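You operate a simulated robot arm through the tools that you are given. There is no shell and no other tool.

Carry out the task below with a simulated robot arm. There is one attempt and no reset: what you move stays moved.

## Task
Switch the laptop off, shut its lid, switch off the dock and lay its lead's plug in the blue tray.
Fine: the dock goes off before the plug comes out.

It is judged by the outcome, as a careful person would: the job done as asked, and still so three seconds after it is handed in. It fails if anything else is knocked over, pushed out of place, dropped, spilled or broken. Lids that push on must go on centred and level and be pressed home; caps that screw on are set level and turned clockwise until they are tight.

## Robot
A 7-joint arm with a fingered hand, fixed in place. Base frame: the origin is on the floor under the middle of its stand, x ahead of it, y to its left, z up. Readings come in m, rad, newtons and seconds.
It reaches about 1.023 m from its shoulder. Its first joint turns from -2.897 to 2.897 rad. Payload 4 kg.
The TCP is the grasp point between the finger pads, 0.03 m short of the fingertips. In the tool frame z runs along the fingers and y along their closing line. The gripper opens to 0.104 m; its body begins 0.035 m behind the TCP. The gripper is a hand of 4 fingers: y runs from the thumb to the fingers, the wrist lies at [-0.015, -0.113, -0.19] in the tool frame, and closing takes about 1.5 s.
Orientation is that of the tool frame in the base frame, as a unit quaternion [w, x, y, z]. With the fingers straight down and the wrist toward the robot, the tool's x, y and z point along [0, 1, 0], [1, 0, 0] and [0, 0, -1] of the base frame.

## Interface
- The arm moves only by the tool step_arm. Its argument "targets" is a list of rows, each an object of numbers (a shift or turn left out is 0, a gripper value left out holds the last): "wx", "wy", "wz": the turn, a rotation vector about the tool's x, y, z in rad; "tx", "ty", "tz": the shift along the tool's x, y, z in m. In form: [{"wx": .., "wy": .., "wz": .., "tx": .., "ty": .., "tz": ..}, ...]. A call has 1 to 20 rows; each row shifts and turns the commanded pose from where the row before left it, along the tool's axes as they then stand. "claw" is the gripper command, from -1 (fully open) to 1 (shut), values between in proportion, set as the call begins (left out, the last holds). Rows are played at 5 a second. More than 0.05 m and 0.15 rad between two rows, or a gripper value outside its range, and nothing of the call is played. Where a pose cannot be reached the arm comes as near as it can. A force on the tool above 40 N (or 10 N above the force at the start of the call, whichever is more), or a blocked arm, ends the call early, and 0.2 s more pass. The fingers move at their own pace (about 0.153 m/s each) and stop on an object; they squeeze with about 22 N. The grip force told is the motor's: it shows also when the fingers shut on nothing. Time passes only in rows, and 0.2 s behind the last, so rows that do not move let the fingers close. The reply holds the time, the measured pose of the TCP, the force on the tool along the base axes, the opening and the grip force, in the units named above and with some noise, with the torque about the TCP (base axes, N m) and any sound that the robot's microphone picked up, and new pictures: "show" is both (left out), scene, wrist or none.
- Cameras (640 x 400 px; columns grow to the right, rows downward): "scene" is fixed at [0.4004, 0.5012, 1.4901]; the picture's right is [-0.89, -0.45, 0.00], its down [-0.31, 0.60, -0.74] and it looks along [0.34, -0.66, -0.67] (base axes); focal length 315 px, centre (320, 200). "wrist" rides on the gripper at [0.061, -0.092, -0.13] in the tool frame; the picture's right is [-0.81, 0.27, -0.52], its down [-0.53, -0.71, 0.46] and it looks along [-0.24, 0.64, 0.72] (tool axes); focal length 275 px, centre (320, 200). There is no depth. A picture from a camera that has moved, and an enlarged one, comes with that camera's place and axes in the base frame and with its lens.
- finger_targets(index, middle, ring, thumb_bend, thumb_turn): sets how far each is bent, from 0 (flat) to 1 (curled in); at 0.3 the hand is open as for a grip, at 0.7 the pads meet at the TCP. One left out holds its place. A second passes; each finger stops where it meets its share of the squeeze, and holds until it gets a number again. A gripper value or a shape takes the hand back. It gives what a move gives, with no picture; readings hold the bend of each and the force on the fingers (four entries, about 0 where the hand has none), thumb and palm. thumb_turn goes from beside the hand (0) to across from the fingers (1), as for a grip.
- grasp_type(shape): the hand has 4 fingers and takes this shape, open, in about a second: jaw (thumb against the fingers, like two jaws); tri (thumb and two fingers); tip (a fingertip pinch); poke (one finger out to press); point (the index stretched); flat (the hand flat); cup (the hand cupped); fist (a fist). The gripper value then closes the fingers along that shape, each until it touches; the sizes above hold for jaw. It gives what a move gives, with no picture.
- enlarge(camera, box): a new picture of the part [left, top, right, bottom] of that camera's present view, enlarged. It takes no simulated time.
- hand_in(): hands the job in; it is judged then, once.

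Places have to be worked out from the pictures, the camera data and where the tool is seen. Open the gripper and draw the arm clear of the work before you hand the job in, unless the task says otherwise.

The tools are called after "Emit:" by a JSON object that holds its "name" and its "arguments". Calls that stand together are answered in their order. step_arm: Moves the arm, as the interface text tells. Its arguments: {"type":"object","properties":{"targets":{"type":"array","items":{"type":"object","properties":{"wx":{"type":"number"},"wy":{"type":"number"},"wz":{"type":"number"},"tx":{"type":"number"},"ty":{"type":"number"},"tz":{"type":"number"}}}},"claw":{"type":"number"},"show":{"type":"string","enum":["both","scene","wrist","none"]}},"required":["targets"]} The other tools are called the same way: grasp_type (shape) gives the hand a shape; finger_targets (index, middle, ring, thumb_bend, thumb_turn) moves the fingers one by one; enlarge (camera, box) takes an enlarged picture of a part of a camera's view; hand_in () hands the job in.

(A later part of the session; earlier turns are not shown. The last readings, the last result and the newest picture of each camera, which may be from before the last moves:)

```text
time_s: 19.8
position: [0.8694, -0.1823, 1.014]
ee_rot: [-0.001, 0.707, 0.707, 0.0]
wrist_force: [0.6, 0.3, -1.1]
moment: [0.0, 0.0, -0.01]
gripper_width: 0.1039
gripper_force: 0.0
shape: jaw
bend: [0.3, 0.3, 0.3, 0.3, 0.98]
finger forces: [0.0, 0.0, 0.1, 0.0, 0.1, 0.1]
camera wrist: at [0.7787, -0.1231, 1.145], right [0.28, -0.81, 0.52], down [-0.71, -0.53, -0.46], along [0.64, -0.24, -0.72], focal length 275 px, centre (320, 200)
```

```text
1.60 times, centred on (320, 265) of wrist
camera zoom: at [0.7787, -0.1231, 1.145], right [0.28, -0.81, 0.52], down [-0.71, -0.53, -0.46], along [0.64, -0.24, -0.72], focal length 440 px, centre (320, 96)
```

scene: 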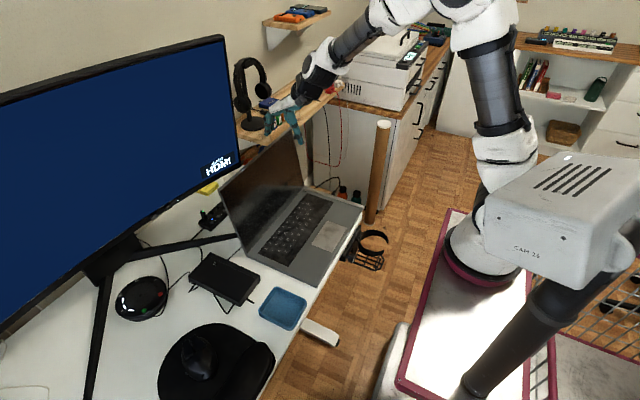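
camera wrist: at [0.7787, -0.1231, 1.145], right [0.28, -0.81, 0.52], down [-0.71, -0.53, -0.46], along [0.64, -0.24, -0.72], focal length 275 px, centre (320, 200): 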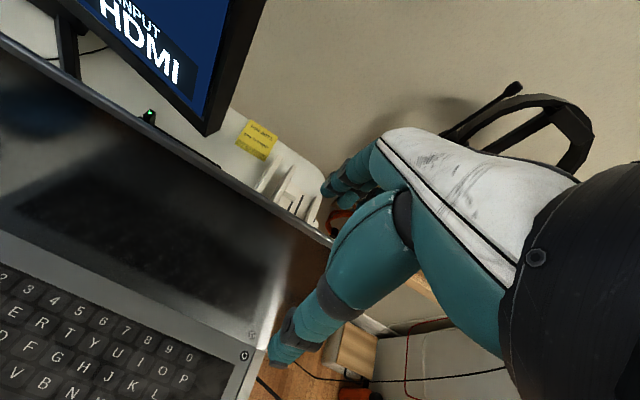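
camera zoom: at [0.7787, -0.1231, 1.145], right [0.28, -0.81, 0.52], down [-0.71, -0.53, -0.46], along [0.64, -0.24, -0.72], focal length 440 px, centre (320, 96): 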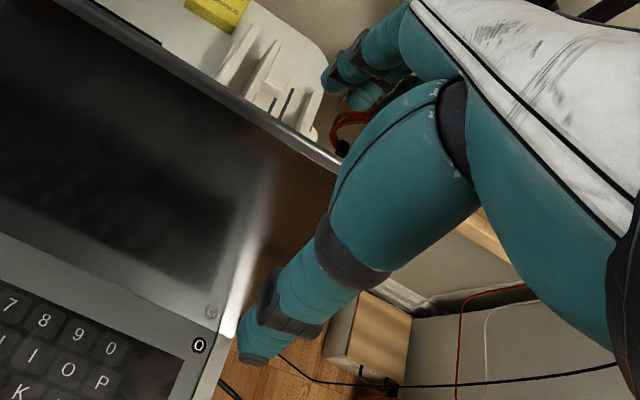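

Fingers are behind the lid with about 3 cm clearance and the thumb in front. I'll lower 4 cm and draw back toward the robot until the fingers meet the lid.

Emit:
{"name": "step_arm", "arguments": {"targets": [{"tz": 0.02}, {"tz": 0.02}, {"ty": -0.012}, {"ty": -0.012}, {"ty": -0.008}]}}

Emit:
{"name": "enlarge", "arguments": {"camera": "scene", "box": [220, 70, 340, 190]}}

```text
time_s: 21.0
position: [0.8383, -0.1828, 0.976]
ee_rot: [0.0, 0.707, 0.707, 0.001]
wrist_force: [3.6, -0.3, 5.6]
moment: [0.05, -0.16, -0.01]
gripper_width: 0.1037
gripper_force: 0.0
shape: jaw
bend: [0.29, 0.3, 0.3, 0.3, 0.98]
finger forces: [4.6, 0.0, 0.1, 0.0, 0.1, 0.0]
camera wrist: at [0.7466, -0.1234, 1.1058], right [0.27, -0.81, 0.52], down [-0.71, -0.53, -0.46], along [0.65, -0.24, -0.72], focal length 275 px, centre (320, 200)
```

scene: 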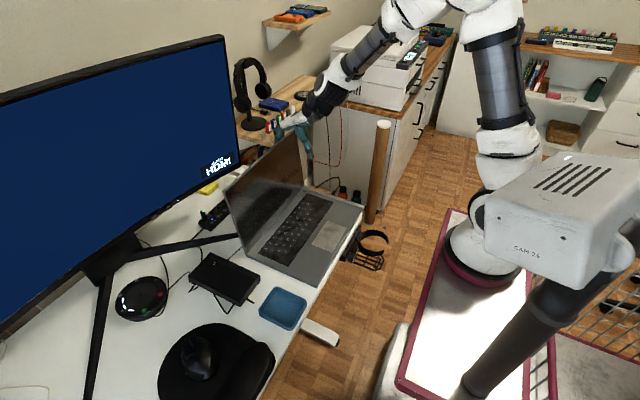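
wrist: 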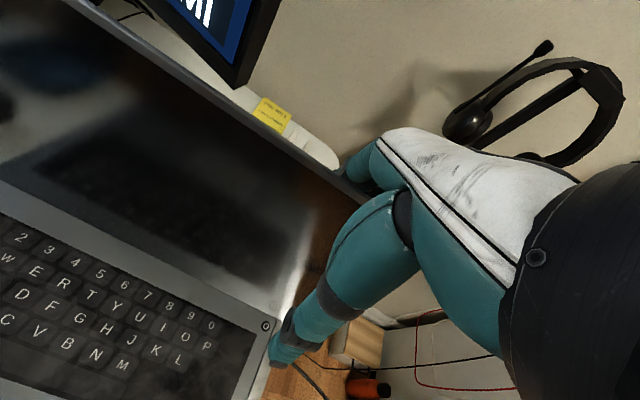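

```text
3.33 times, centred on (280, 130) of scene
camera zoom: at [0.4004, 0.5012, 1.4901], right [-0.89, -0.45, 0.0], down [-0.31, 0.6, -0.74], along [0.34, -0.66, -0.67], focal length 1050 px, centre (453, 433)
```

zoom: 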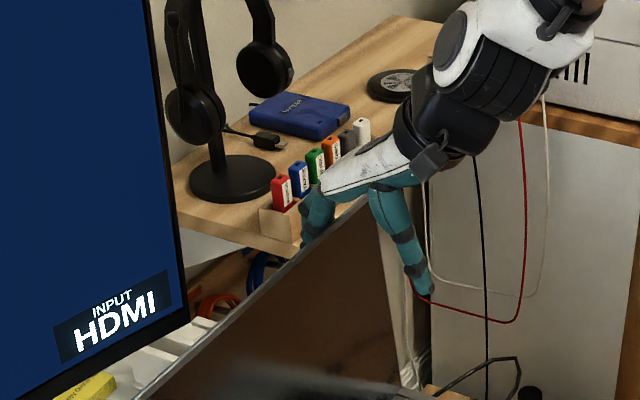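

The index touches the lid's back (about 4.6 N). I'll now swing the hand about the hinge line in small steps to bring the lid forward.

Emit:
{"name": "step_arm", "arguments": {"targets": [{"wx": -0.1, "ty": -0.0208, "tz": 0.0018}, {"wx": -0.1, "ty": -0.0208, "tz": 0.0018}, {"wx": -0.1, "ty": -0.0208, "tz": 0.0018}, {"wx": -0.1, "ty": -0.0208, "tz": 0.0018}]}}

```text
time_s: 22.0
position: [0.757, -0.1821, 0.9567]
ee_rot: [0.142, 0.693, 0.693, 0.141]
wrist_force: [-0.6, 0.3, 0.9]
moment: [0.0, 0.0, -0.02]
gripper_width: 0.1035
gripper_force: 0.0
shape: jaw
bend: [0.3, 0.3, 0.3, 0.3, 0.98]
finger forces: [0.4, 0.0, 0.0, 0.0, 0.1, 0.0]
camera wrist: at [0.6219, -0.1228, 1.0407], right [0.05, -0.81, 0.58], down [-0.48, -0.53, -0.7], along [0.88, -0.24, -0.41], focal length 275 px, centre (320, 200)
```

scene: 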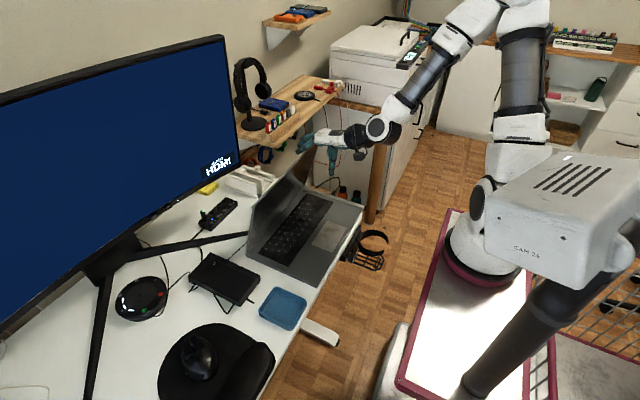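
wrist: 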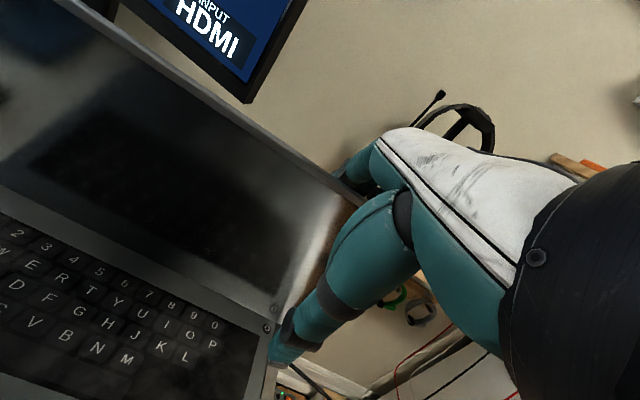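

The lid follows the fingers and the laptop base hasn't shifted. I'll continue the swing.

Emit:
{"name": "step_arm", "arguments": {"targets": [{"wx": -0.1, "ty": -0.0208, "tz": 0.0018}, {"wx": -0.1, "ty": -0.0208, "tz": 0.0018}, {"wx": -0.1, "ty": -0.0208, "tz": 0.0018}, {"wx": -0.1, "ty": -0.0208, "tz": 0.0018}]}}

Emit:
{"name": "enlarge", "arguments": {"camera": "scene", "box": [230, 120, 390, 290]}}

```text
time_s: 23.0
position: [0.7542, -0.2096, 0.8985]
ee_rot: [0.276, 0.651, 0.651, 0.275]
wrist_force: [0.4, -1.0, 1.5]
moment: [0.08, 0.03, 0.02]
gripper_width: 0.1038
gripper_force: 0.1
shape: jaw
bend: [0.3, 0.3, 0.3, 0.3, 0.98]
finger forces: [0.8, 0.0, 0.0, 0.0, 0.1, 0.9]
out of reach, approached as far as the arm can: row 1, 2, 3, 4
camera wrist: at [0.5979, -0.1494, 0.9248], right [-0.18, -0.81, 0.56], down [-0.17, -0.53, -0.83], along [0.97, -0.24, -0.04], focal length 275 px, centre (320, 200)
```

scene: 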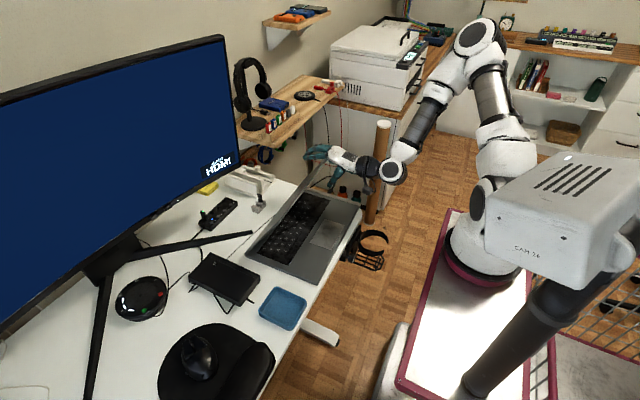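
wrist: 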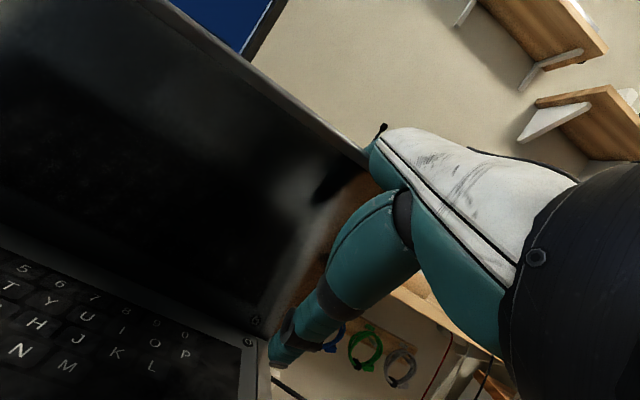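

```text
2.35 times, centred on (310, 205) of scene
camera zoom: at [0.4004, 0.5012, 1.4901], right [-0.89, -0.45, 0.0], down [-0.31, 0.6, -0.74], along [0.34, -0.66, -0.67], focal length 741 px, centre (344, 188)
```

zoom: 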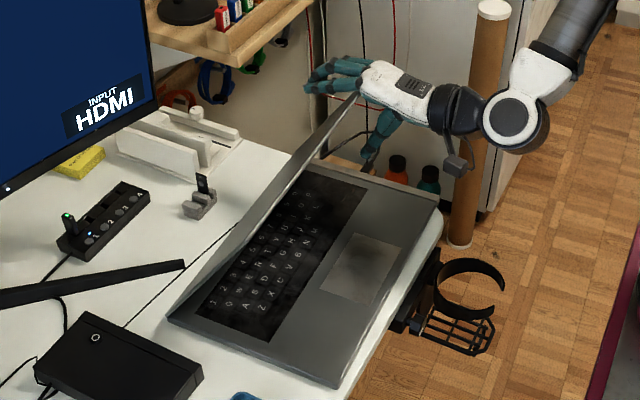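

The arm reached its limit with that tilt, but the lid is now about 60° from closed. I'll withdraw the hand along its own axis off the lid's edge and see whether the lid holds.

Emit:
{"name": "step_arm", "arguments": {"targets": [{"tz": -0.03}, {"tz": -0.03}, {"tz": -0.03}]}}

Emit:
{"name": "enlarge", "arguments": {"camera": "scene", "box": [230, 120, 390, 290]}}

```text
time_s: 23.8
position: [0.7494, -0.242, 0.9506]
ee_rot: [0.274, 0.651, 0.652, 0.276]
wrist_force: [-0.5, -0.3, -0.4]
moment: [0.03, -0.01, -0.02]
gripper_width: 0.1042
gripper_force: 0.1
shape: jaw
bend: [0.3, 0.3, 0.3, 0.3, 0.98]
finger forces: [0.0, 0.0, 0.0, 0.0, 0.1, 0.0]
out of reach, approached as far as the arm can: row 1, 2, 3
camera wrist: at [0.5929, -0.1825, 0.976], right [-0.18, -0.81, 0.56], down [-0.17, -0.53, -0.83], along [0.97, -0.24, -0.04], focal length 275 px, centre (320, 200)
```

scene: 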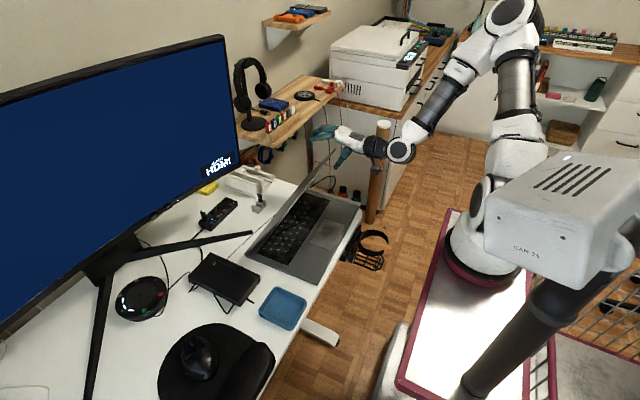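
wrist: 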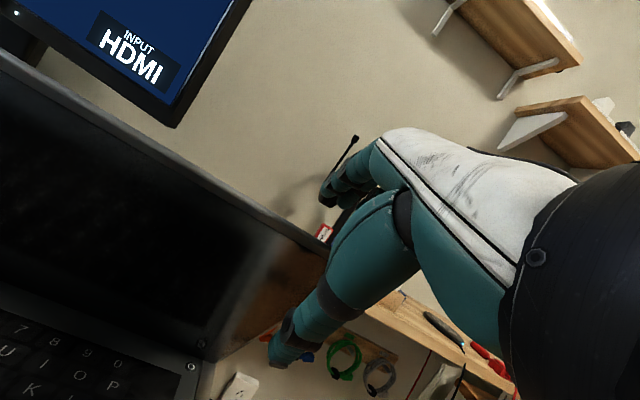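

```text
2.35 times, centred on (310, 205) of scene
camera zoom: at [0.4004, 0.5012, 1.4901], right [-0.89, -0.45, 0.0], down [-0.31, 0.6, -0.74], along [0.34, -0.66, -0.67], focal length 741 px, centre (344, 188)
```

zoom: 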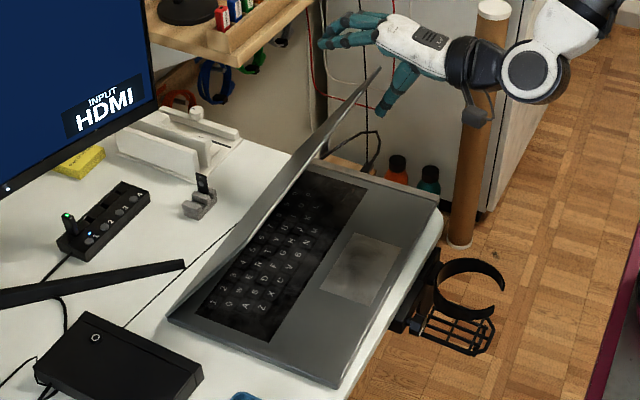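

The lid holds at about 60° by itself (corner near (0.737, −0.254, 0.957)). I'll lift and untilt the hand to get back to a reachable upright pose above the lid.

Emit:
{"name": "step_arm", "arguments": {"targets": [{"wx": 0.1, "ty": 0.0108, "tz": -0.0105}, {"wx": 0.1, "ty": 0.0097, "tz": -0.0115}, {"wx": 0.1, "ty": 0.0085, "tz": -0.0124}, {"wx": 0.1, "ty": 0.0072, "tz": -0.0132}]}}

```text
time_s: 24.8
position: [0.7507, -0.2419, 1.0102]
ee_rot: [0.14, 0.693, 0.693, 0.14]
wrist_force: [0.3, -1.0, 0.1]
moment: [0.0, 0.02, -0.01]
gripper_width: 0.1037
gripper_force: 0.1
shape: jaw
bend: [0.3, 0.3, 0.3, 0.3, 0.98]
finger forces: [0.0, 0.1, 0.1, 0.0, 0.1, 0.1]
camera wrist: at [0.6151, -0.1827, 1.095], right [0.05, -0.81, 0.58], down [-0.48, -0.53, -0.7], along [0.87, -0.24, -0.42], focal length 275 px, centre (320, 200)
```

scene: 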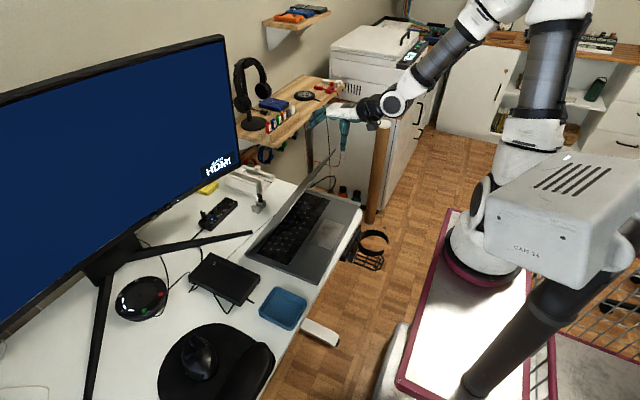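
wrist: 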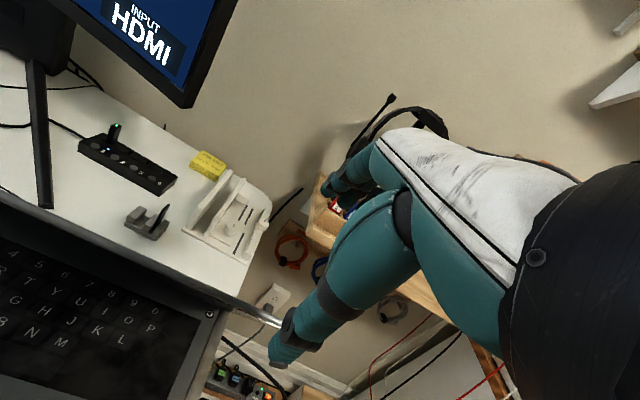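

The hand is free at tilt 0.4 and the lid stays at about 60°. I'll close the fingers together, stand the hand upright and place it above the lid's outer face near its top, mid-width.

Emit:
{"name": "step_arm", "arguments": {"targets": [{"wx": 0.1, "ty": 0.008, "tz": -0.0184}, {"wx": 0.1, "ty": 0.006, "tz": -0.019}, {"wx": 0.1, "ty": 0.004, "tz": -0.0196}, {"wx": 0.1, "ty": 0.002, "tz": -0.01}, {"tx": 0.04, "ty": 0.008}, {"tx": 0.04, "ty": 0.008}, {"tx": 0.04, "ty": 0.008}, {"tx": 0.02}], "claw": 1}}

Emit:
{"name": "enlarge", "arguments": {"camera": "scene", "box": [220, 60, 380, 220]}}

```text
time_s: 26.6
position: [0.7747, -0.1047, 1.0808]
ee_rot: [-0.001, 0.708, 0.706, 0.0]
wrist_force: [-0.4, -0.6, 0.2]
moment: [0.01, 0.03, 0.04]
gripper_width: 0.0
gripper_force: 21.8
shape: jaw
bend: [0.7, 0.7, 0.7, 0.46, 1.0]
finger forces: [0.0, 0.0, 0.1, 0.0, 0.1, 0.2]
camera wrist: at [0.6839, -0.0432, 1.2115], right [0.27, -0.81, 0.52], down [-0.71, -0.53, -0.46], along [0.64, -0.24, -0.72], focal length 275 px, centre (320, 200)
```

scene: 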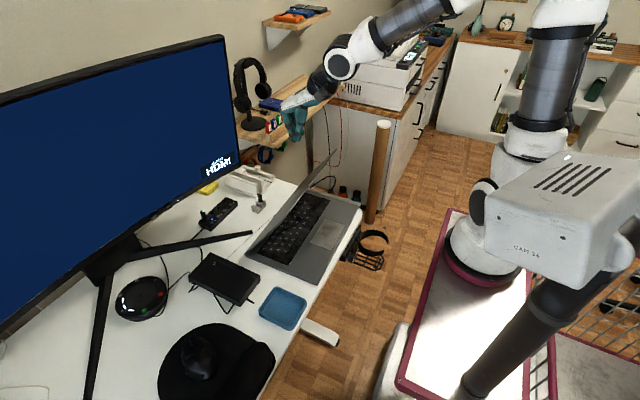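
wrist: 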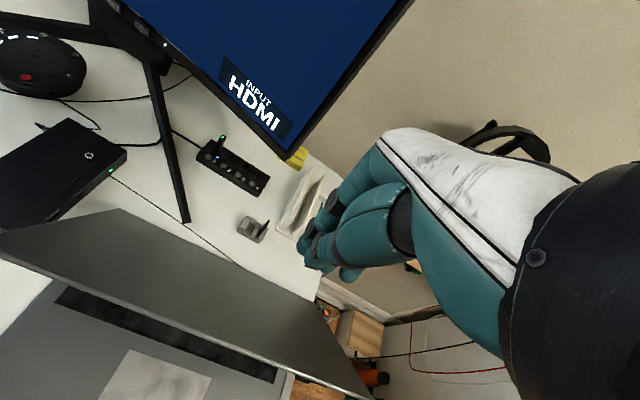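

```text
2.50 times, centred on (300, 140) of scene
camera zoom: at [0.4004, 0.5012, 1.4901], right [-0.89, -0.45, 0.0], down [-0.31, 0.6, -0.74], along [0.34, -0.66, -0.67], focal length 787 px, centre (370, 350)
```

zoom: 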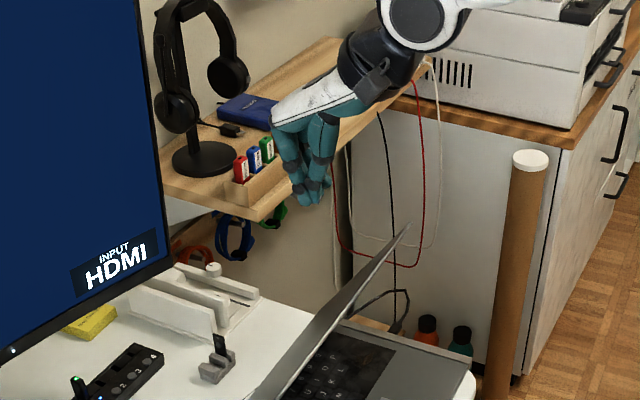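

The lid's outer face is below the closed fingertips. I'll lower to just above it, then push it down along its arc.

Emit:
{"name": "step_arm", "arguments": {"targets": [{"tz": 0.04, "ty": -0.003}, {"tz": 0.04, "ty": -0.003}, {"tz": 0.035, "ty": -0.004}]}}

Emit:
{"name": "enlarge", "arguments": {"camera": "scene", "box": [240, 90, 370, 220]}}

```text
time_s: 27.4
position: [0.7646, -0.1022, 0.9652]
ee_rot: [0.0, 0.708, 0.706, 0.0]
wrist_force: [-0.1, 0.1, 0.1]
moment: [0.03, -0.04, 0.02]
gripper_width: 0.0
gripper_force: 22.1
shape: jaw
bend: [0.7, 0.7, 0.7, 0.46, 1.0]
finger forces: [0.0, 0.0, 0.0, 0.0, 0.0, 0.0]
camera wrist: at [0.6739, -0.0427, 1.0964], right [0.27, -0.81, 0.52], down [-0.71, -0.53, -0.46], along [0.64, -0.24, -0.72], focal length 275 px, centre (320, 200)
```

scene: 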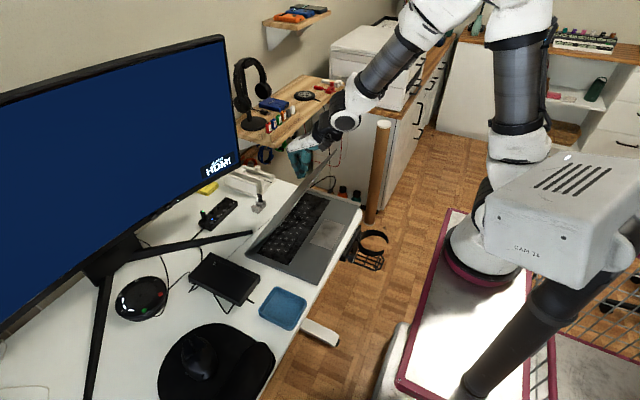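
wrist: 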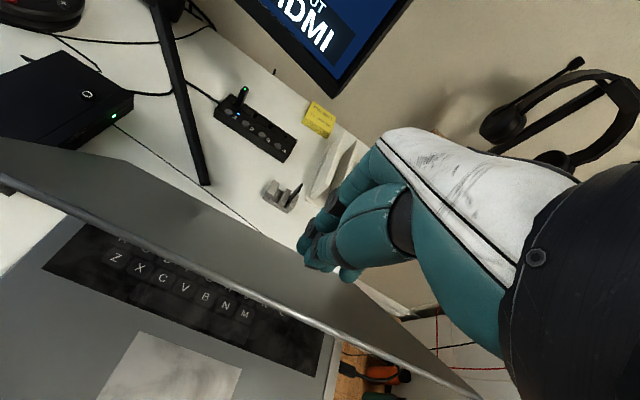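

```text
3.08 times, centred on (305, 155) of scene
camera zoom: at [0.4004, 0.5012, 1.4901], right [-0.89, -0.45, 0.0], down [-0.31, 0.6, -0.74], along [0.34, -0.66, -0.67], focal length 969 px, centre (366, 338)
```

zoom: 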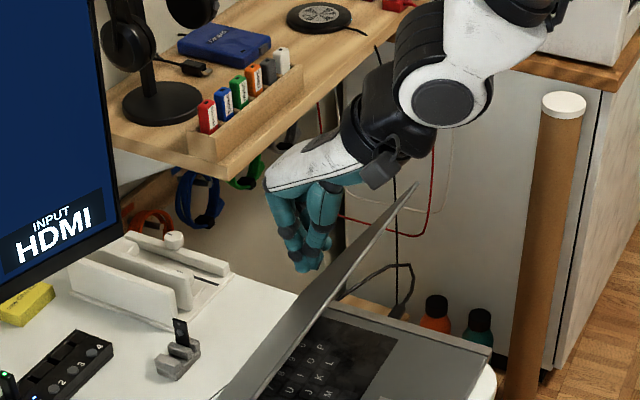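

The fingertips are just above the lid's outer face. I'll push along the arc toward closed.

Emit:
{"name": "step_arm", "arguments": {"targets": [{"ty": -0.008, "tz": 0.01}, {"ty": -0.013, "tz": 0.0084}, {"ty": -0.0121, "tz": 0.0092}, {"ty": -0.0113, "tz": 0.0103}, {"ty": -0.0104, "tz": 0.0114}, {"ty": -0.0094, "tz": 0.0121}, {"ty": -0.0082, "tz": 0.013}]}}

Emit:
{"name": "enlarge", "arguments": {"camera": "scene", "box": [240, 110, 390, 290]}}

```text
time_s: 29.0
position: [0.6906, -0.1035, 0.8893]
ee_rot: [0.0, 0.707, 0.707, 0.001]
wrist_force: [-0.1, -0.2, 0.0]
moment: [-0.02, 0.02, 0.03]
gripper_width: 0.0001
gripper_force: 21.7
shape: jaw
bend: [0.7, 0.7, 0.7, 0.46, 1.0]
finger forces: [0.0, 0.0, 0.1, 0.0, 0.1, 0.0]
camera wrist: at [0.6009, -0.0431, 1.0217], right [0.27, -0.81, 0.52], down [-0.71, -0.53, -0.46], along [0.64, -0.24, -0.72], focal length 275 px, centre (320, 200)
```

scene: 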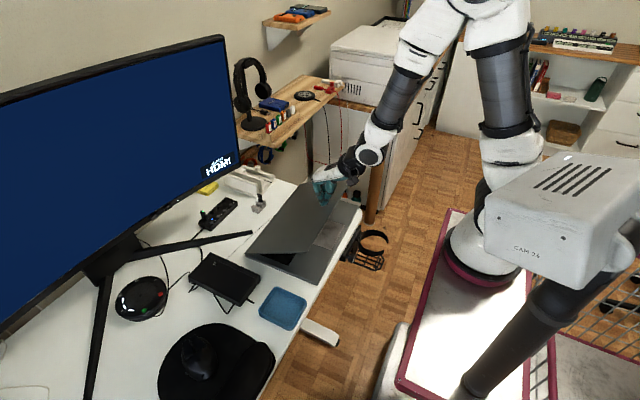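
wrist: 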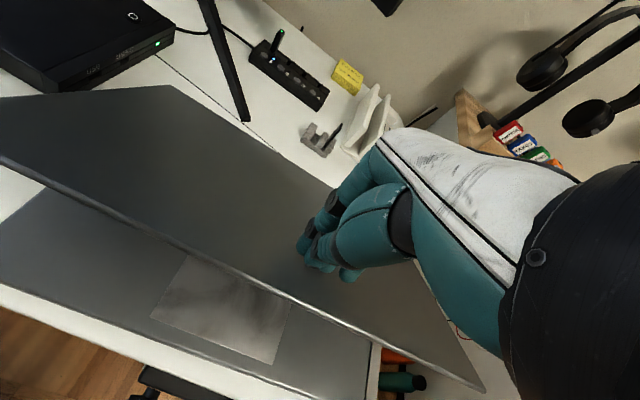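

```text
2.22 times, centred on (315, 200) of scene
camera zoom: at [0.4004, 0.5012, 1.4901], right [-0.89, -0.45, 0.0], down [-0.31, 0.6, -0.74], along [0.34, -0.66, -0.67], focal length 700 px, centre (331, 200)
```

zoom: 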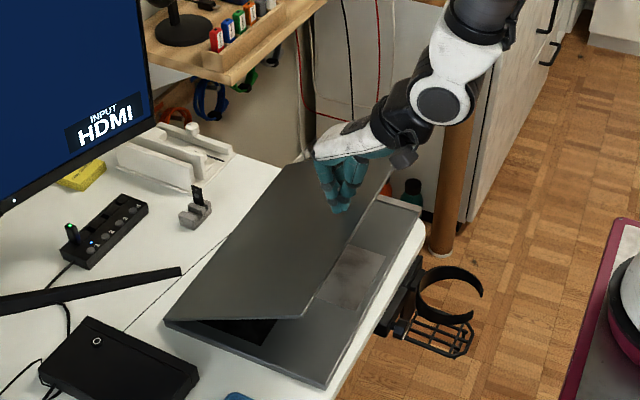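

The lid is at about 30° and the base hasn't moved. I'll continue down to closed, watching the force.

Emit:
{"name": "step_arm", "arguments": {"targets": [{"ty": -0.0071, "tz": 0.0136}, {"ty": -0.0059, "tz": 0.0142}, {"ty": -0.0046, "tz": 0.0146}, {"ty": -0.0033, "tz": 0.015}, {"ty": -0.002, "tz": 0.0153}]}}

Emit:
{"name": "enlarge", "arguments": {"camera": "scene", "box": [240, 150, 390, 300]}}

```text
time_s: 30.2
position: [0.6907, -0.1045, 0.8194]
ee_rot: [0.0, 0.707, 0.707, -0.001]
wrist_force: [0.1, 0.6, 0.7]
moment: [-0.02, 0.01, 0.0]
gripper_width: 0.0001
gripper_force: 21.6
shape: jaw
bend: [0.7, 0.7, 0.7, 0.46, 1.0]
finger forces: [0.0, 0.0, 0.1, 0.0, 0.0, 0.0]
out of reach, approached as far as the arm can: row 1, 2, 3, 4
camera wrist: at [0.6, -0.0436, 0.9502], right [0.28, -0.81, 0.52], down [-0.71, -0.53, -0.45], along [0.64, -0.24, -0.73], focal length 275 px, centre (320, 200)
```

scene: 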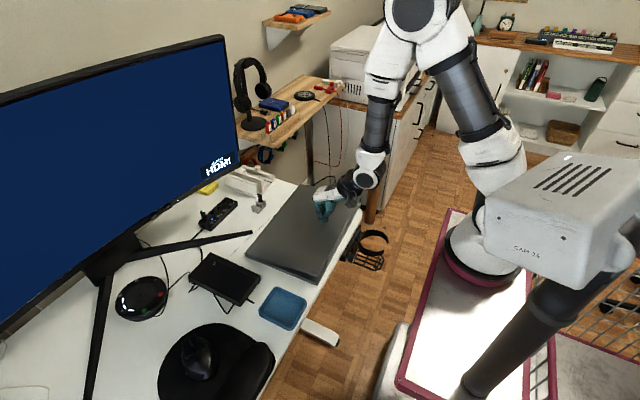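
wrist: 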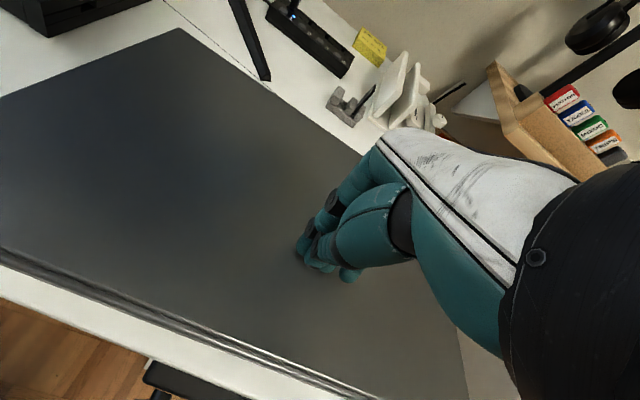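

```text
2.67 times, centred on (315, 225) of scene
camera zoom: at [0.4004, 0.5012, 1.4901], right [-0.89, -0.45, 0.0], down [-0.31, 0.6, -0.74], along [0.34, -0.66, -0.67], focal length 840 px, centre (333, 133)
```

zoom: 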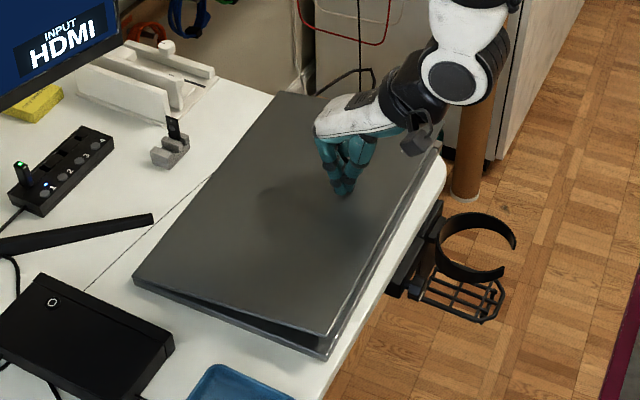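

The lid is nearly shut, just slightly ajar. I'll press straight down in small steps until it's fully home.

Emit:
{"name": "step_arm", "arguments": {"targets": [{"tz": 0.006}, {"tz": 0.005}, {"tz": 0.004}, {"tz": 0.003}]}}

Emit:
{"name": "enlarge", "arguments": {"camera": "scene", "box": [240, 160, 380, 300]}}

```text
time_s: 31.2
position: [0.6907, -0.1023, 0.8023]
ee_rot: [0.0, 0.707, 0.708, 0.0]
wrist_force: [0.6, -0.1, -0.1]
moment: [-0.01, -0.01, -0.01]
gripper_width: 0.0
gripper_force: 22.1
shape: jaw
bend: [0.7, 0.7, 0.7, 0.46, 1.0]
finger forces: [0.1, 0.1, 0.1, 0.0, 0.0, 0.0]
camera wrist: at [0.5996, -0.0433, 0.9321], right [0.27, -0.81, 0.52], down [-0.71, -0.53, -0.46], along [0.64, -0.24, -0.72], focal length 275 px, centre (320, 200)
```

scene: 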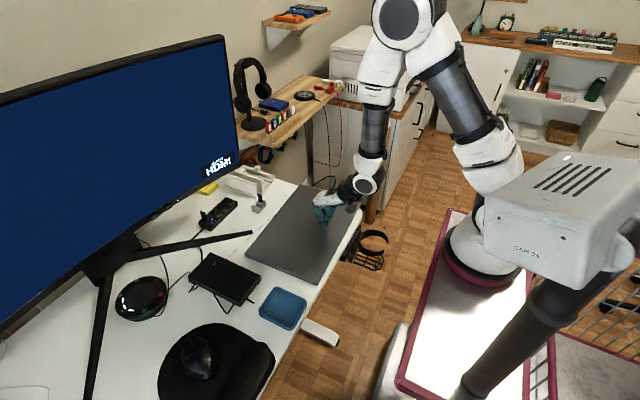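
wrist: 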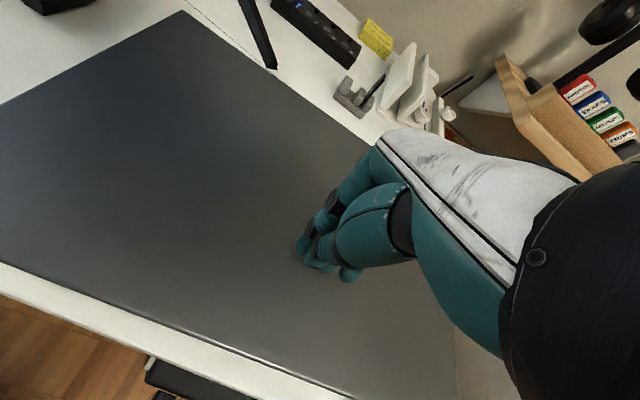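

```text
2.86 times, centred on (310, 230) of scene
camera zoom: at [0.4004, 0.5012, 1.4901], right [-0.89, -0.45, 0.0], down [-0.31, 0.6, -0.74], along [0.34, -0.66, -0.67], focal length 900 px, centre (349, 114)
```

zoom: 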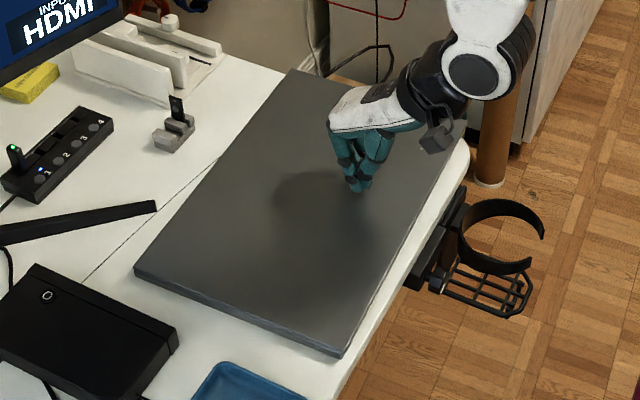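

It looks shut; I'll press a little more to feel a firm stop.

Emit:
{"name": "step_arm", "arguments": {"targets": [{"tz": 0.003}, {"tz": 0.002}, {"tz": 0.002}], "show": "none"}}

```text
time_s: 32.0
position: [0.6906, -0.1021, 0.7947]
ee_rot: [0.0, 0.707, 0.707, 0.0]
wrist_force: [0.4, -0.3, -0.3]
moment: [-0.02, 0.0, 0.02]
gripper_width: 0.0
gripper_force: 21.6
shape: jaw
bend: [0.7, 0.7, 0.7, 0.46, 1.0]
finger forces: [0.0, 0.0, 0.1, 0.1, 0.1, 0.0]
```

No contact yet, so the lid has dropped ahead of the fingers. I'll go a bit further, gently.

Emit:
{"name": "step_arm", "arguments": {"targets": [{"tz": 0.002}, {"tz": 0.002}, {"tz": 0.002}, {"tz": 0.001}], "show": "none"}}

Emit:
{"name": "enlarge", "arguments": {"camera": "scene", "box": [290, 170, 370, 250]}}

Emit:
{"name": "enlarge", "arguments": {"camera": "wrist", "box": [240, 170, 420, 330]}}

```text
time_s: 32.7
position: [0.6924, -0.1034, 0.7931]
ee_rot: [0.004, 0.707, 0.707, 0.004]
wrist_force: [-5.5, -0.3, 20.7]
moment: [0.02, 0.19, 0.0]
gripper_width: 0.0
gripper_force: 22.4
shape: jaw
bend: [0.7, 0.7, 0.7, 0.46, 1.0]
finger forces: [0.0, 0.1, 0.0, 0.1, 0.0, 0.0]
stopped in row 3: the force on the tool passed its limit at 46 N (the readings are from after the stop); the commanded pose is now the measured one
```

```text
5.00 times, centred on (330, 210) of scene
camera zoom: at [0.4004, 0.5012, 1.4901], right [-0.89, -0.45, 0.0], down [-0.31, 0.6, -0.74], along [0.34, -0.66, -0.67], focal length 1574 px, centre (270, 150)
```

zoom: 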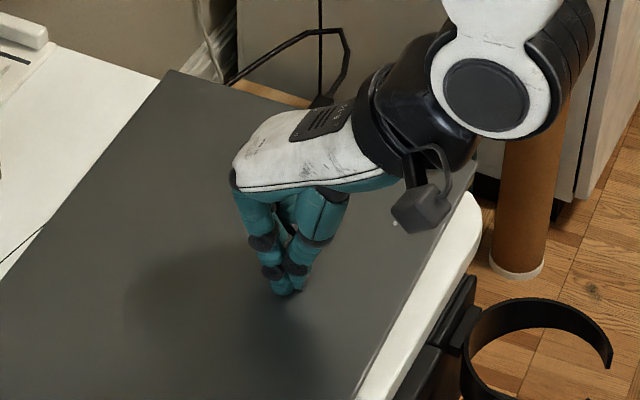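

```text
2.50 times, centred on (330, 250) of wrist
camera zoom: at [0.6004, -0.0433, 0.9227], right [0.27, -0.81, 0.52], down [-0.71, -0.53, -0.46], along [0.65, -0.24, -0.72], focal length 688 px, centre (295, 75)
```

zoom: 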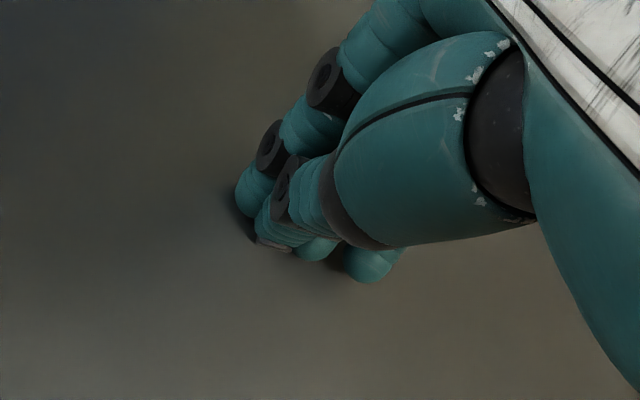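

The lid is firmly shut. I'll lift off and move toward the dock, forming the single-finger poke again.

Emit:
{"name": "step_arm", "arguments": {"targets": [{"tz": -0.02}, {"tz": -0.04}, {"tz": -0.045}, {"tz": -0.045, "tx": 0.02}, {"tz": -0.03, "tx": 0.04}, {"tx": 0.045, "ty": 0.01}, {"tx": 0.045, "ty": 0.015}, {"tx": 0.045, "ty": 0.015}, {"tx": 0.045, "ty": 0.015}], "claw": -1}}

Emit:
{"name": "grasp_type", "arguments": {"shape": "poke"}}

Emit:
{"name": "finger_targets", "arguments": {"index": 0.6, "middle": 1.0, "ring": 1.0, "thumb_bend": 1.0}}

Emit:
{"name": "enlarge", "arguments": {"camera": "scene", "box": [160, 130, 360, 310]}}

```text
time_s: 34.7
position: [0.7492, 0.132, 0.98]
ee_rot: [-0.004, 0.711, 0.703, 0.011]
wrist_force: [0.1, 0.0, 0.1]
moment: [-0.02, 0.0, 0.02]
gripper_width: 0.1036
gripper_force: 0.0
shape: jaw
bend: [0.3, 0.3, 0.3, 0.3, 0.97]
finger forces: [0.1, 0.1, 0.0, 0.1, 0.1, 0.1]
camera wrist: at [0.6575, 0.1911, 1.1107], right [0.26, -0.82, 0.5], down [-0.71, -0.51, -0.48], along [0.65, -0.24, -0.72], focal length 275 px, centre (320, 200)
```

scene: 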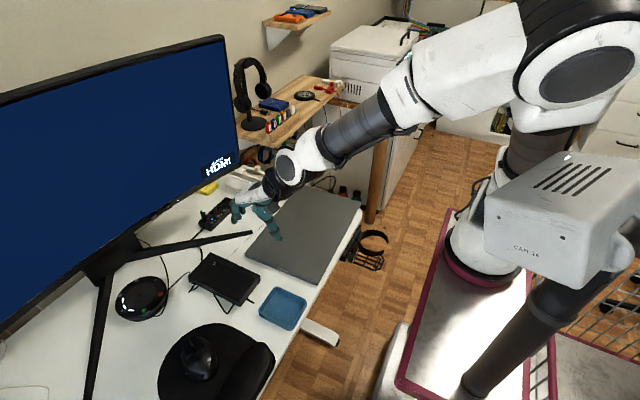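
wrist: 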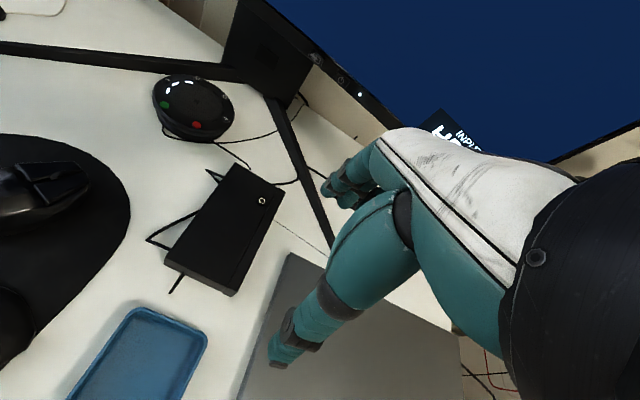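

```text
time_s: 35.6
position: [0.7479, 0.1357, 0.9786]
ee_rot: [-0.003, 0.71, 0.704, 0.011]
wrist_force: [-0.3, 0.3, 0.4]
moment: [0.0, 0.0, -0.02]
gripper_width: 0.0
gripper_force: 0.1
shape: poke
bend: [0.7, 0.7, 0.99, 1.0, 1.0]
finger forces: [0.1, 0.0, 0.0, 0.0, 0.1, 0.0]
```

```text
time_s: 36.6
position: [0.7471, 0.1349, 0.9775]
ee_rot: [-0.003, 0.71, 0.704, 0.01]
wrist_force: [0.7, -0.1, 0.3]
moment: [0.02, -0.05, 0.0]
gripper_width: 0.0243
gripper_force: 0.0
shape: fingers
bend: [0.33, 1.0, 1.0, 1.0, 1.0]
finger forces: [0.0, 0.0, 0.0, 0.0, 0.0, 0.0]
```

```text
2.22 times, centred on (260, 220) of scene
camera zoom: at [0.4004, 0.5012, 1.4901], right [-0.89, -0.45, 0.0], down [-0.31, 0.6, -0.74], along [0.34, -0.66, -0.67], focal length 700 px, centre (453, 156)
```

zoom: 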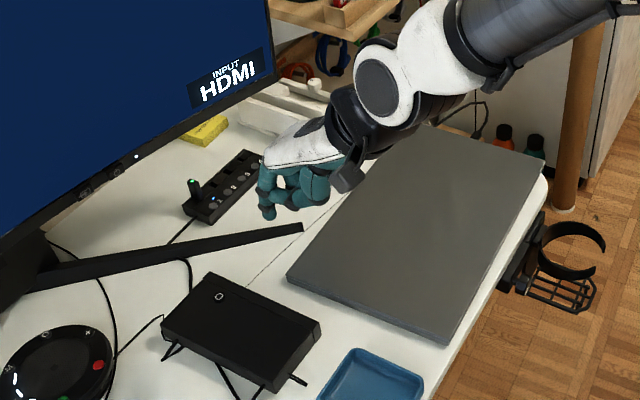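

The poke finger is formed. The dock's button triangulates to about (0.896, 0.164, 0.782); I'll tilt slightly as before and move above it, clear of the monitor.

Emit:
{"name": "step_arm", "arguments": {"targets": [{"wx": -0.1}, {"wx": -0.1}, {"tx": 0.0073, "ty": 0.0218, "tz": 0.03}, {"tx": 0.0073, "ty": 0.0218, "tz": 0.03}, {"tx": 0.0073, "ty": 0.0218, "tz": 0.03}]}}

Emit:
{"name": "enlarge", "arguments": {"camera": "scene", "box": [180, 190, 270, 280]}}

Emit:
{"name": "enlarge", "arguments": {"camera": "wrist", "box": [220, 120, 380, 260]}}

```text
time_s: 37.8
position: [0.8291, 0.1586, 0.8981]
ee_rot: [0.073, 0.704, 0.703, 0.073]
wrist_force: [0.0, -0.5, 0.1]
moment: [0.01, -0.02, 0.0]
gripper_width: 0.0245
gripper_force: 0.1
shape: fingers
bend: [0.33, 1.0, 1.0, 1.0, 1.0]
finger forces: [0.0, 0.1, 0.0, 0.0, 0.0, 0.0]
camera wrist: at [0.7125, 0.218, 1.0064], right [0.16, -0.81, 0.56], down [-0.6, -0.53, -0.59], along [0.78, -0.24, -0.58], focal length 275 px, centre (320, 200)
```

scene: 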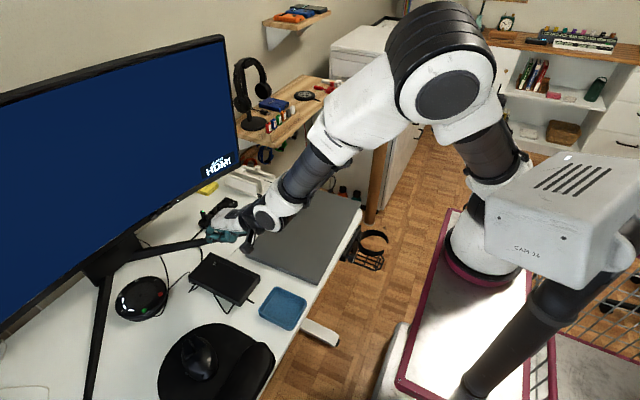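
wrist: 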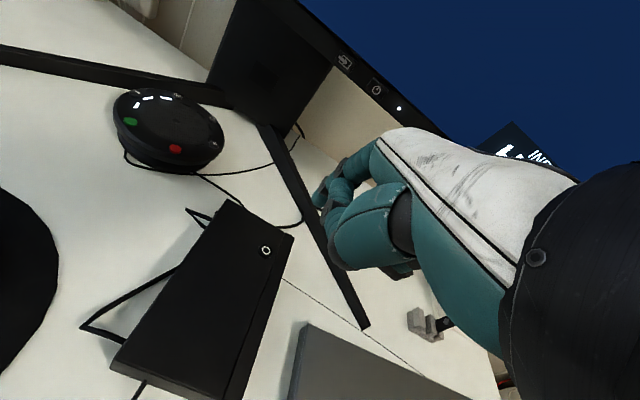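

```text
4.44 times, centred on (225, 235) of scene
camera zoom: at [0.4004, 0.5012, 1.4901], right [-0.89, -0.45, 0.0], down [-0.31, 0.6, -0.74], along [0.34, -0.66, -0.67], focal length 1399 px, centre (742, 44)
```

zoom: 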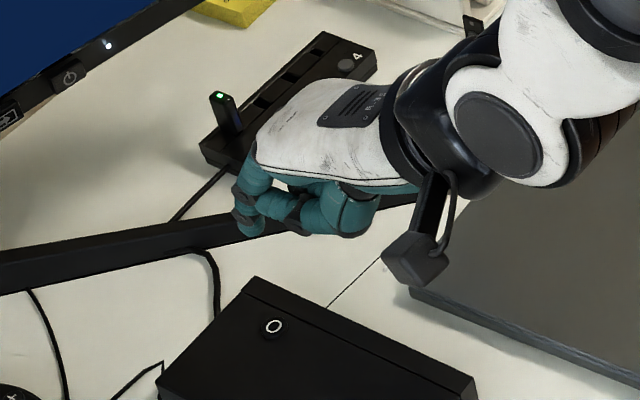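

```text
2.86 times, centred on (300, 190) of wrist
camera zoom: at [0.7125, 0.218, 1.0064], right [0.16, -0.81, 0.56], down [-0.6, -0.53, -0.59], along [0.78, -0.24, -0.58], focal length 786 px, centre (377, 229)
```

zoom: 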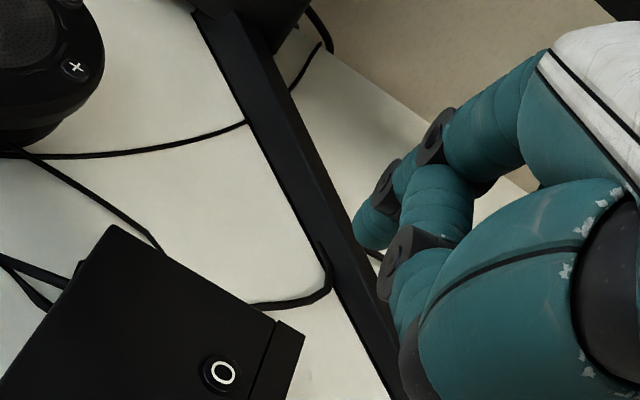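

The tip is about 10 cm above the dock and the button about 13 mm further in x. I'll approach to a few centimetres and re-check the alignment.

Emit:
{"name": "step_arm", "arguments": {"targets": [{"ty": -0.002, "tz": 0.025}, {"ty": -0.002, "tz": 0.025}, {"ty": -0.001, "tz": 0.022}], "show": "none"}}

Emit:
{"name": "enlarge", "arguments": {"camera": "scene", "box": [190, 220, 260, 280]}}

Emit:
{"name": "enlarge", "arguments": {"camera": "wrist", "box": [240, 140, 380, 260]}}

```text
time_s: 38.6
position: [0.8403, 0.1576, 0.8253]
ee_rot: [0.073, 0.704, 0.702, 0.074]
wrist_force: [-0.4, -0.3, -0.3]
moment: [0.0, 0.01, 0.01]
gripper_width: 0.0243
gripper_force: 0.0
shape: fingers
bend: [0.33, 1.0, 1.0, 1.0, 1.0]
finger forces: [0.0, 0.0, 0.0, 0.0, 0.0, 0.0]
```

```text
6.67 times, centred on (225, 250) of scene
camera zoom: at [0.4004, 0.5012, 1.4901], right [-0.89, -0.45, 0.0], down [-0.31, 0.6, -0.74], along [0.34, -0.66, -0.67], focal length 2099 px, centre (953, -133)
```

zoom: 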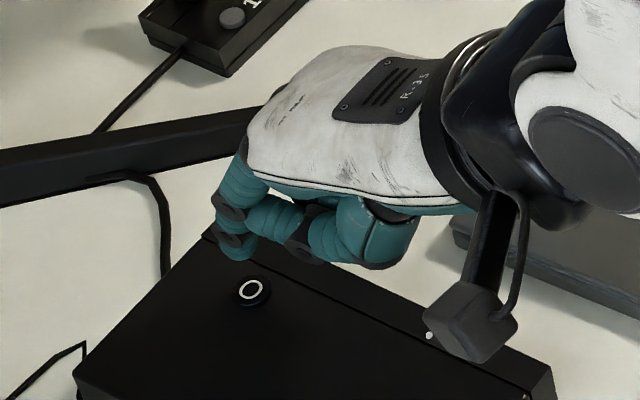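

```text
3.33 times, centred on (310, 200) of wrist
camera zoom: at [0.7233, 0.218, 0.9351], right [0.16, -0.81, 0.56], down [-0.6, -0.53, -0.59], along [0.78, -0.24, -0.58], focal length 918 px, centre (353, 200)
```

zoom: 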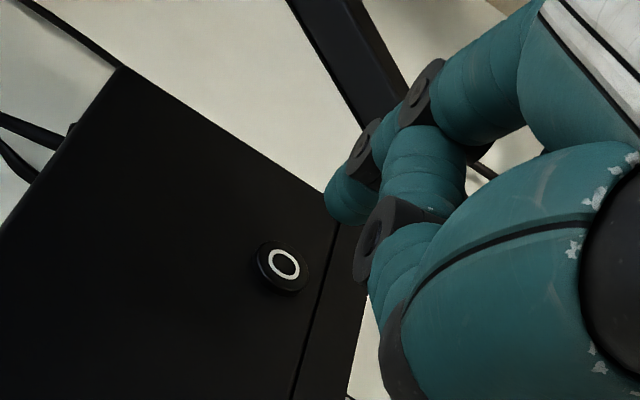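

Comparing with how the first press looked, the tip is about 6 mm too far in x and ~2 cm above the button. I'll correct and lower a bit, then verify.

Emit:
{"name": "step_arm", "arguments": {"targets": [{"tx": 0.0025, "ty": -0.0075, "tz": 0.0066}], "show": "none"}}

Emit:
{"name": "enlarge", "arguments": {"camera": "scene", "box": [190, 220, 260, 280]}}

Emit:
{"name": "enlarge", "arguments": {"camera": "wrist", "box": [250, 140, 370, 260]}}

```text
time_s: 39.0
position: [0.8327, 0.1599, 0.8182]
ee_rot: [0.073, 0.704, 0.703, 0.073]
wrist_force: [-0.6, -0.1, 0.9]
moment: [-0.01, -0.03, 0.01]
gripper_width: 0.0246
gripper_force: 0.1
shape: fingers
bend: [0.33, 1.0, 1.0, 1.0, 1.0]
finger forces: [0.1, 0.0, 0.0, 0.1, 0.1, 0.1]
```

```text
6.67 times, centred on (225, 250) of scene
camera zoom: at [0.4004, 0.5012, 1.4901], right [-0.89, -0.45, 0.0], down [-0.31, 0.6, -0.74], along [0.34, -0.66, -0.67], focal length 2099 px, centre (953, -133)
```

zoom: 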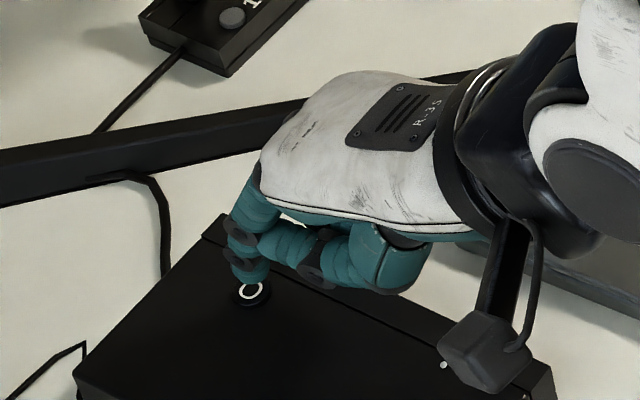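

```text
3.33 times, centred on (310, 200) of wrist
camera zoom: at [0.7172, 0.2208, 0.9268], right [0.16, -0.81, 0.56], down [-0.6, -0.53, -0.59], along [0.78, -0.24, -0.58], focal length 918 px, centre (353, 200)
```

zoom: 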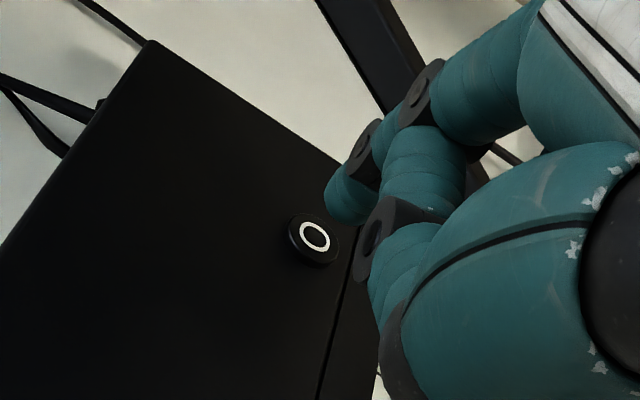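

Both views agree the tip is right above the button (~1.2 cm). I'll press down in small steps.

Emit:
{"name": "step_arm", "arguments": {"targets": [{"ty": -0.001, "tz": 0.0049}, {"ty": -0.0004, "tz": 0.002}, {"ty": -0.0004, "tz": 0.002}, {"ty": -0.0004, "tz": 0.002}], "show": "none"}}

Emit:
{"name": "enlarge", "arguments": {"camera": "wrist", "box": [250, 140, 370, 260]}}

```text
time_s: 40.0
position: [0.8326, 0.1615, 0.8075]
ee_rot: [0.073, 0.704, 0.703, 0.073]
wrist_force: [0.4, -0.4, -0.7]
moment: [0.0, -0.01, 0.01]
gripper_width: 0.0243
gripper_force: 0.0
shape: fingers
bend: [0.33, 1.0, 1.0, 1.0, 1.0]
finger forces: [0.0, 0.0, 0.1, 0.0, 0.1, 0.0]
```

```text
3.33 times, centred on (310, 200) of wrist
camera zoom: at [0.7174, 0.2209, 0.9163], right [0.16, -0.81, 0.56], down [-0.6, -0.53, -0.59], along [0.78, -0.24, -0.58], focal length 918 px, centre (353, 200)
```

zoom: 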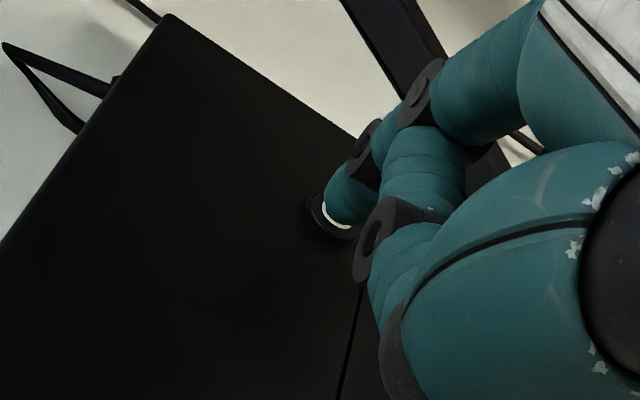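

The tip is right over the ring with no contact force yet. I'll press a few more millimetres.

Emit:
{"name": "step_arm", "arguments": {"targets": [{"ty": -0.0004, "tz": 0.002}, {"ty": -0.0004, "tz": 0.002}, {"ty": -0.0003, "tz": 0.0015}], "show": "none"}}

Emit:
{"name": "enlarge", "arguments": {"camera": "wrist", "box": [200, 140, 370, 300]}}

```text
time_s: 40.8
position: [0.8333, 0.1614, 0.8002]
ee_rot: [0.073, 0.704, 0.702, 0.073]
wrist_force: [-0.6, 0.7, -0.5]
moment: [0.01, 0.0, 0.0]
gripper_width: 0.0243
gripper_force: 0.0
shape: fingers
bend: [0.33, 1.0, 1.0, 1.0, 1.0]
finger forces: [0.0, 0.0, 0.1, 0.0, 0.1, 0.0]
```

```text
2.50 times, centred on (285, 220) of wrist
camera zoom: at [0.7174, 0.2209, 0.9107], right [0.16, -0.81, 0.56], down [-0.6, -0.53, -0.59], along [0.78, -0.24, -0.58], focal length 688 px, centre (408, 150)
```

zoom: 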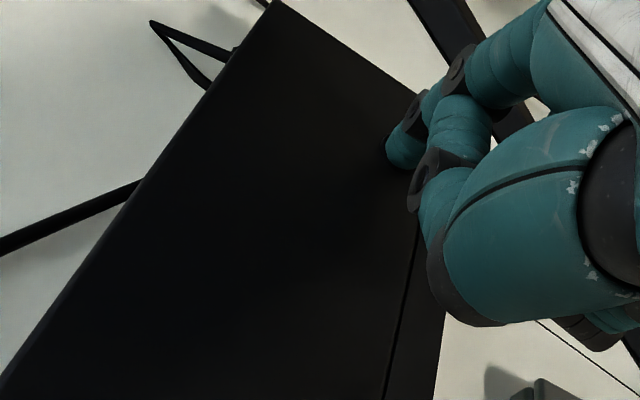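

Still no contact; the tip is around z≈0.785. I'll keep going in fine steps.

Emit:
{"name": "step_arm", "arguments": {"targets": [{"ty": -0.0003, "tz": 0.0015}, {"ty": -0.0003, "tz": 0.0015}, {"ty": -0.0003, "tz": 0.0015}], "show": "none"}}

```text
time_s: 41.6
position: [0.8325, 0.1617, 0.7972]
ee_rot: [0.073, 0.704, 0.702, 0.073]
wrist_force: [0.0, 0.7, 0.8]
moment: [0.03, -0.02, 0.03]
gripper_width: 0.024
gripper_force: 0.0
shape: fingers
bend: [0.33, 1.0, 1.0, 1.0, 1.0]
finger forces: [0.5, 0.1, 0.0, 0.0, 0.0, 0.0]
```

The index just begins to feel contact (0.5 N). I'll press a little more.

Emit:
{"name": "step_arm", "arguments": {"targets": [{"ty": -0.0003, "tz": 0.0015}, {"ty": -0.0003, "tz": 0.0015}, {"ty": -0.0002, "tz": 0.001}], "show": "none"}}

Emit:
{"name": "enlarge", "arguments": {"camera": "wrist", "box": [200, 140, 370, 300]}}

```text
time_s: 42.4
position: [0.8331, 0.1611, 0.7925]
ee_rot: [0.073, 0.704, 0.703, 0.074]
wrist_force: [-4.4, 0.2, 10.0]
moment: [0.06, -0.48, 0.0]
gripper_width: 0.0243
gripper_force: 5.6
shape: fingers
bend: [0.33, 1.0, 1.0, 1.0, 1.0]
finger forces: [10.3, 0.0, 0.0, 0.0, 0.1, 0.0]
heard: click
```

```text
2.50 times, centred on (285, 220) of wrist
camera zoom: at [0.7173, 0.2212, 0.9026], right [0.16, -0.81, 0.56], down [-0.6, -0.53, -0.59], along [0.78, -0.24, -0.58], focal length 688 px, centre (408, 150)
```

zoom: 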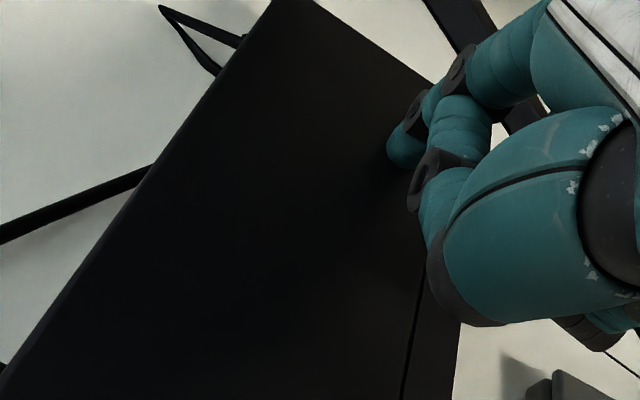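

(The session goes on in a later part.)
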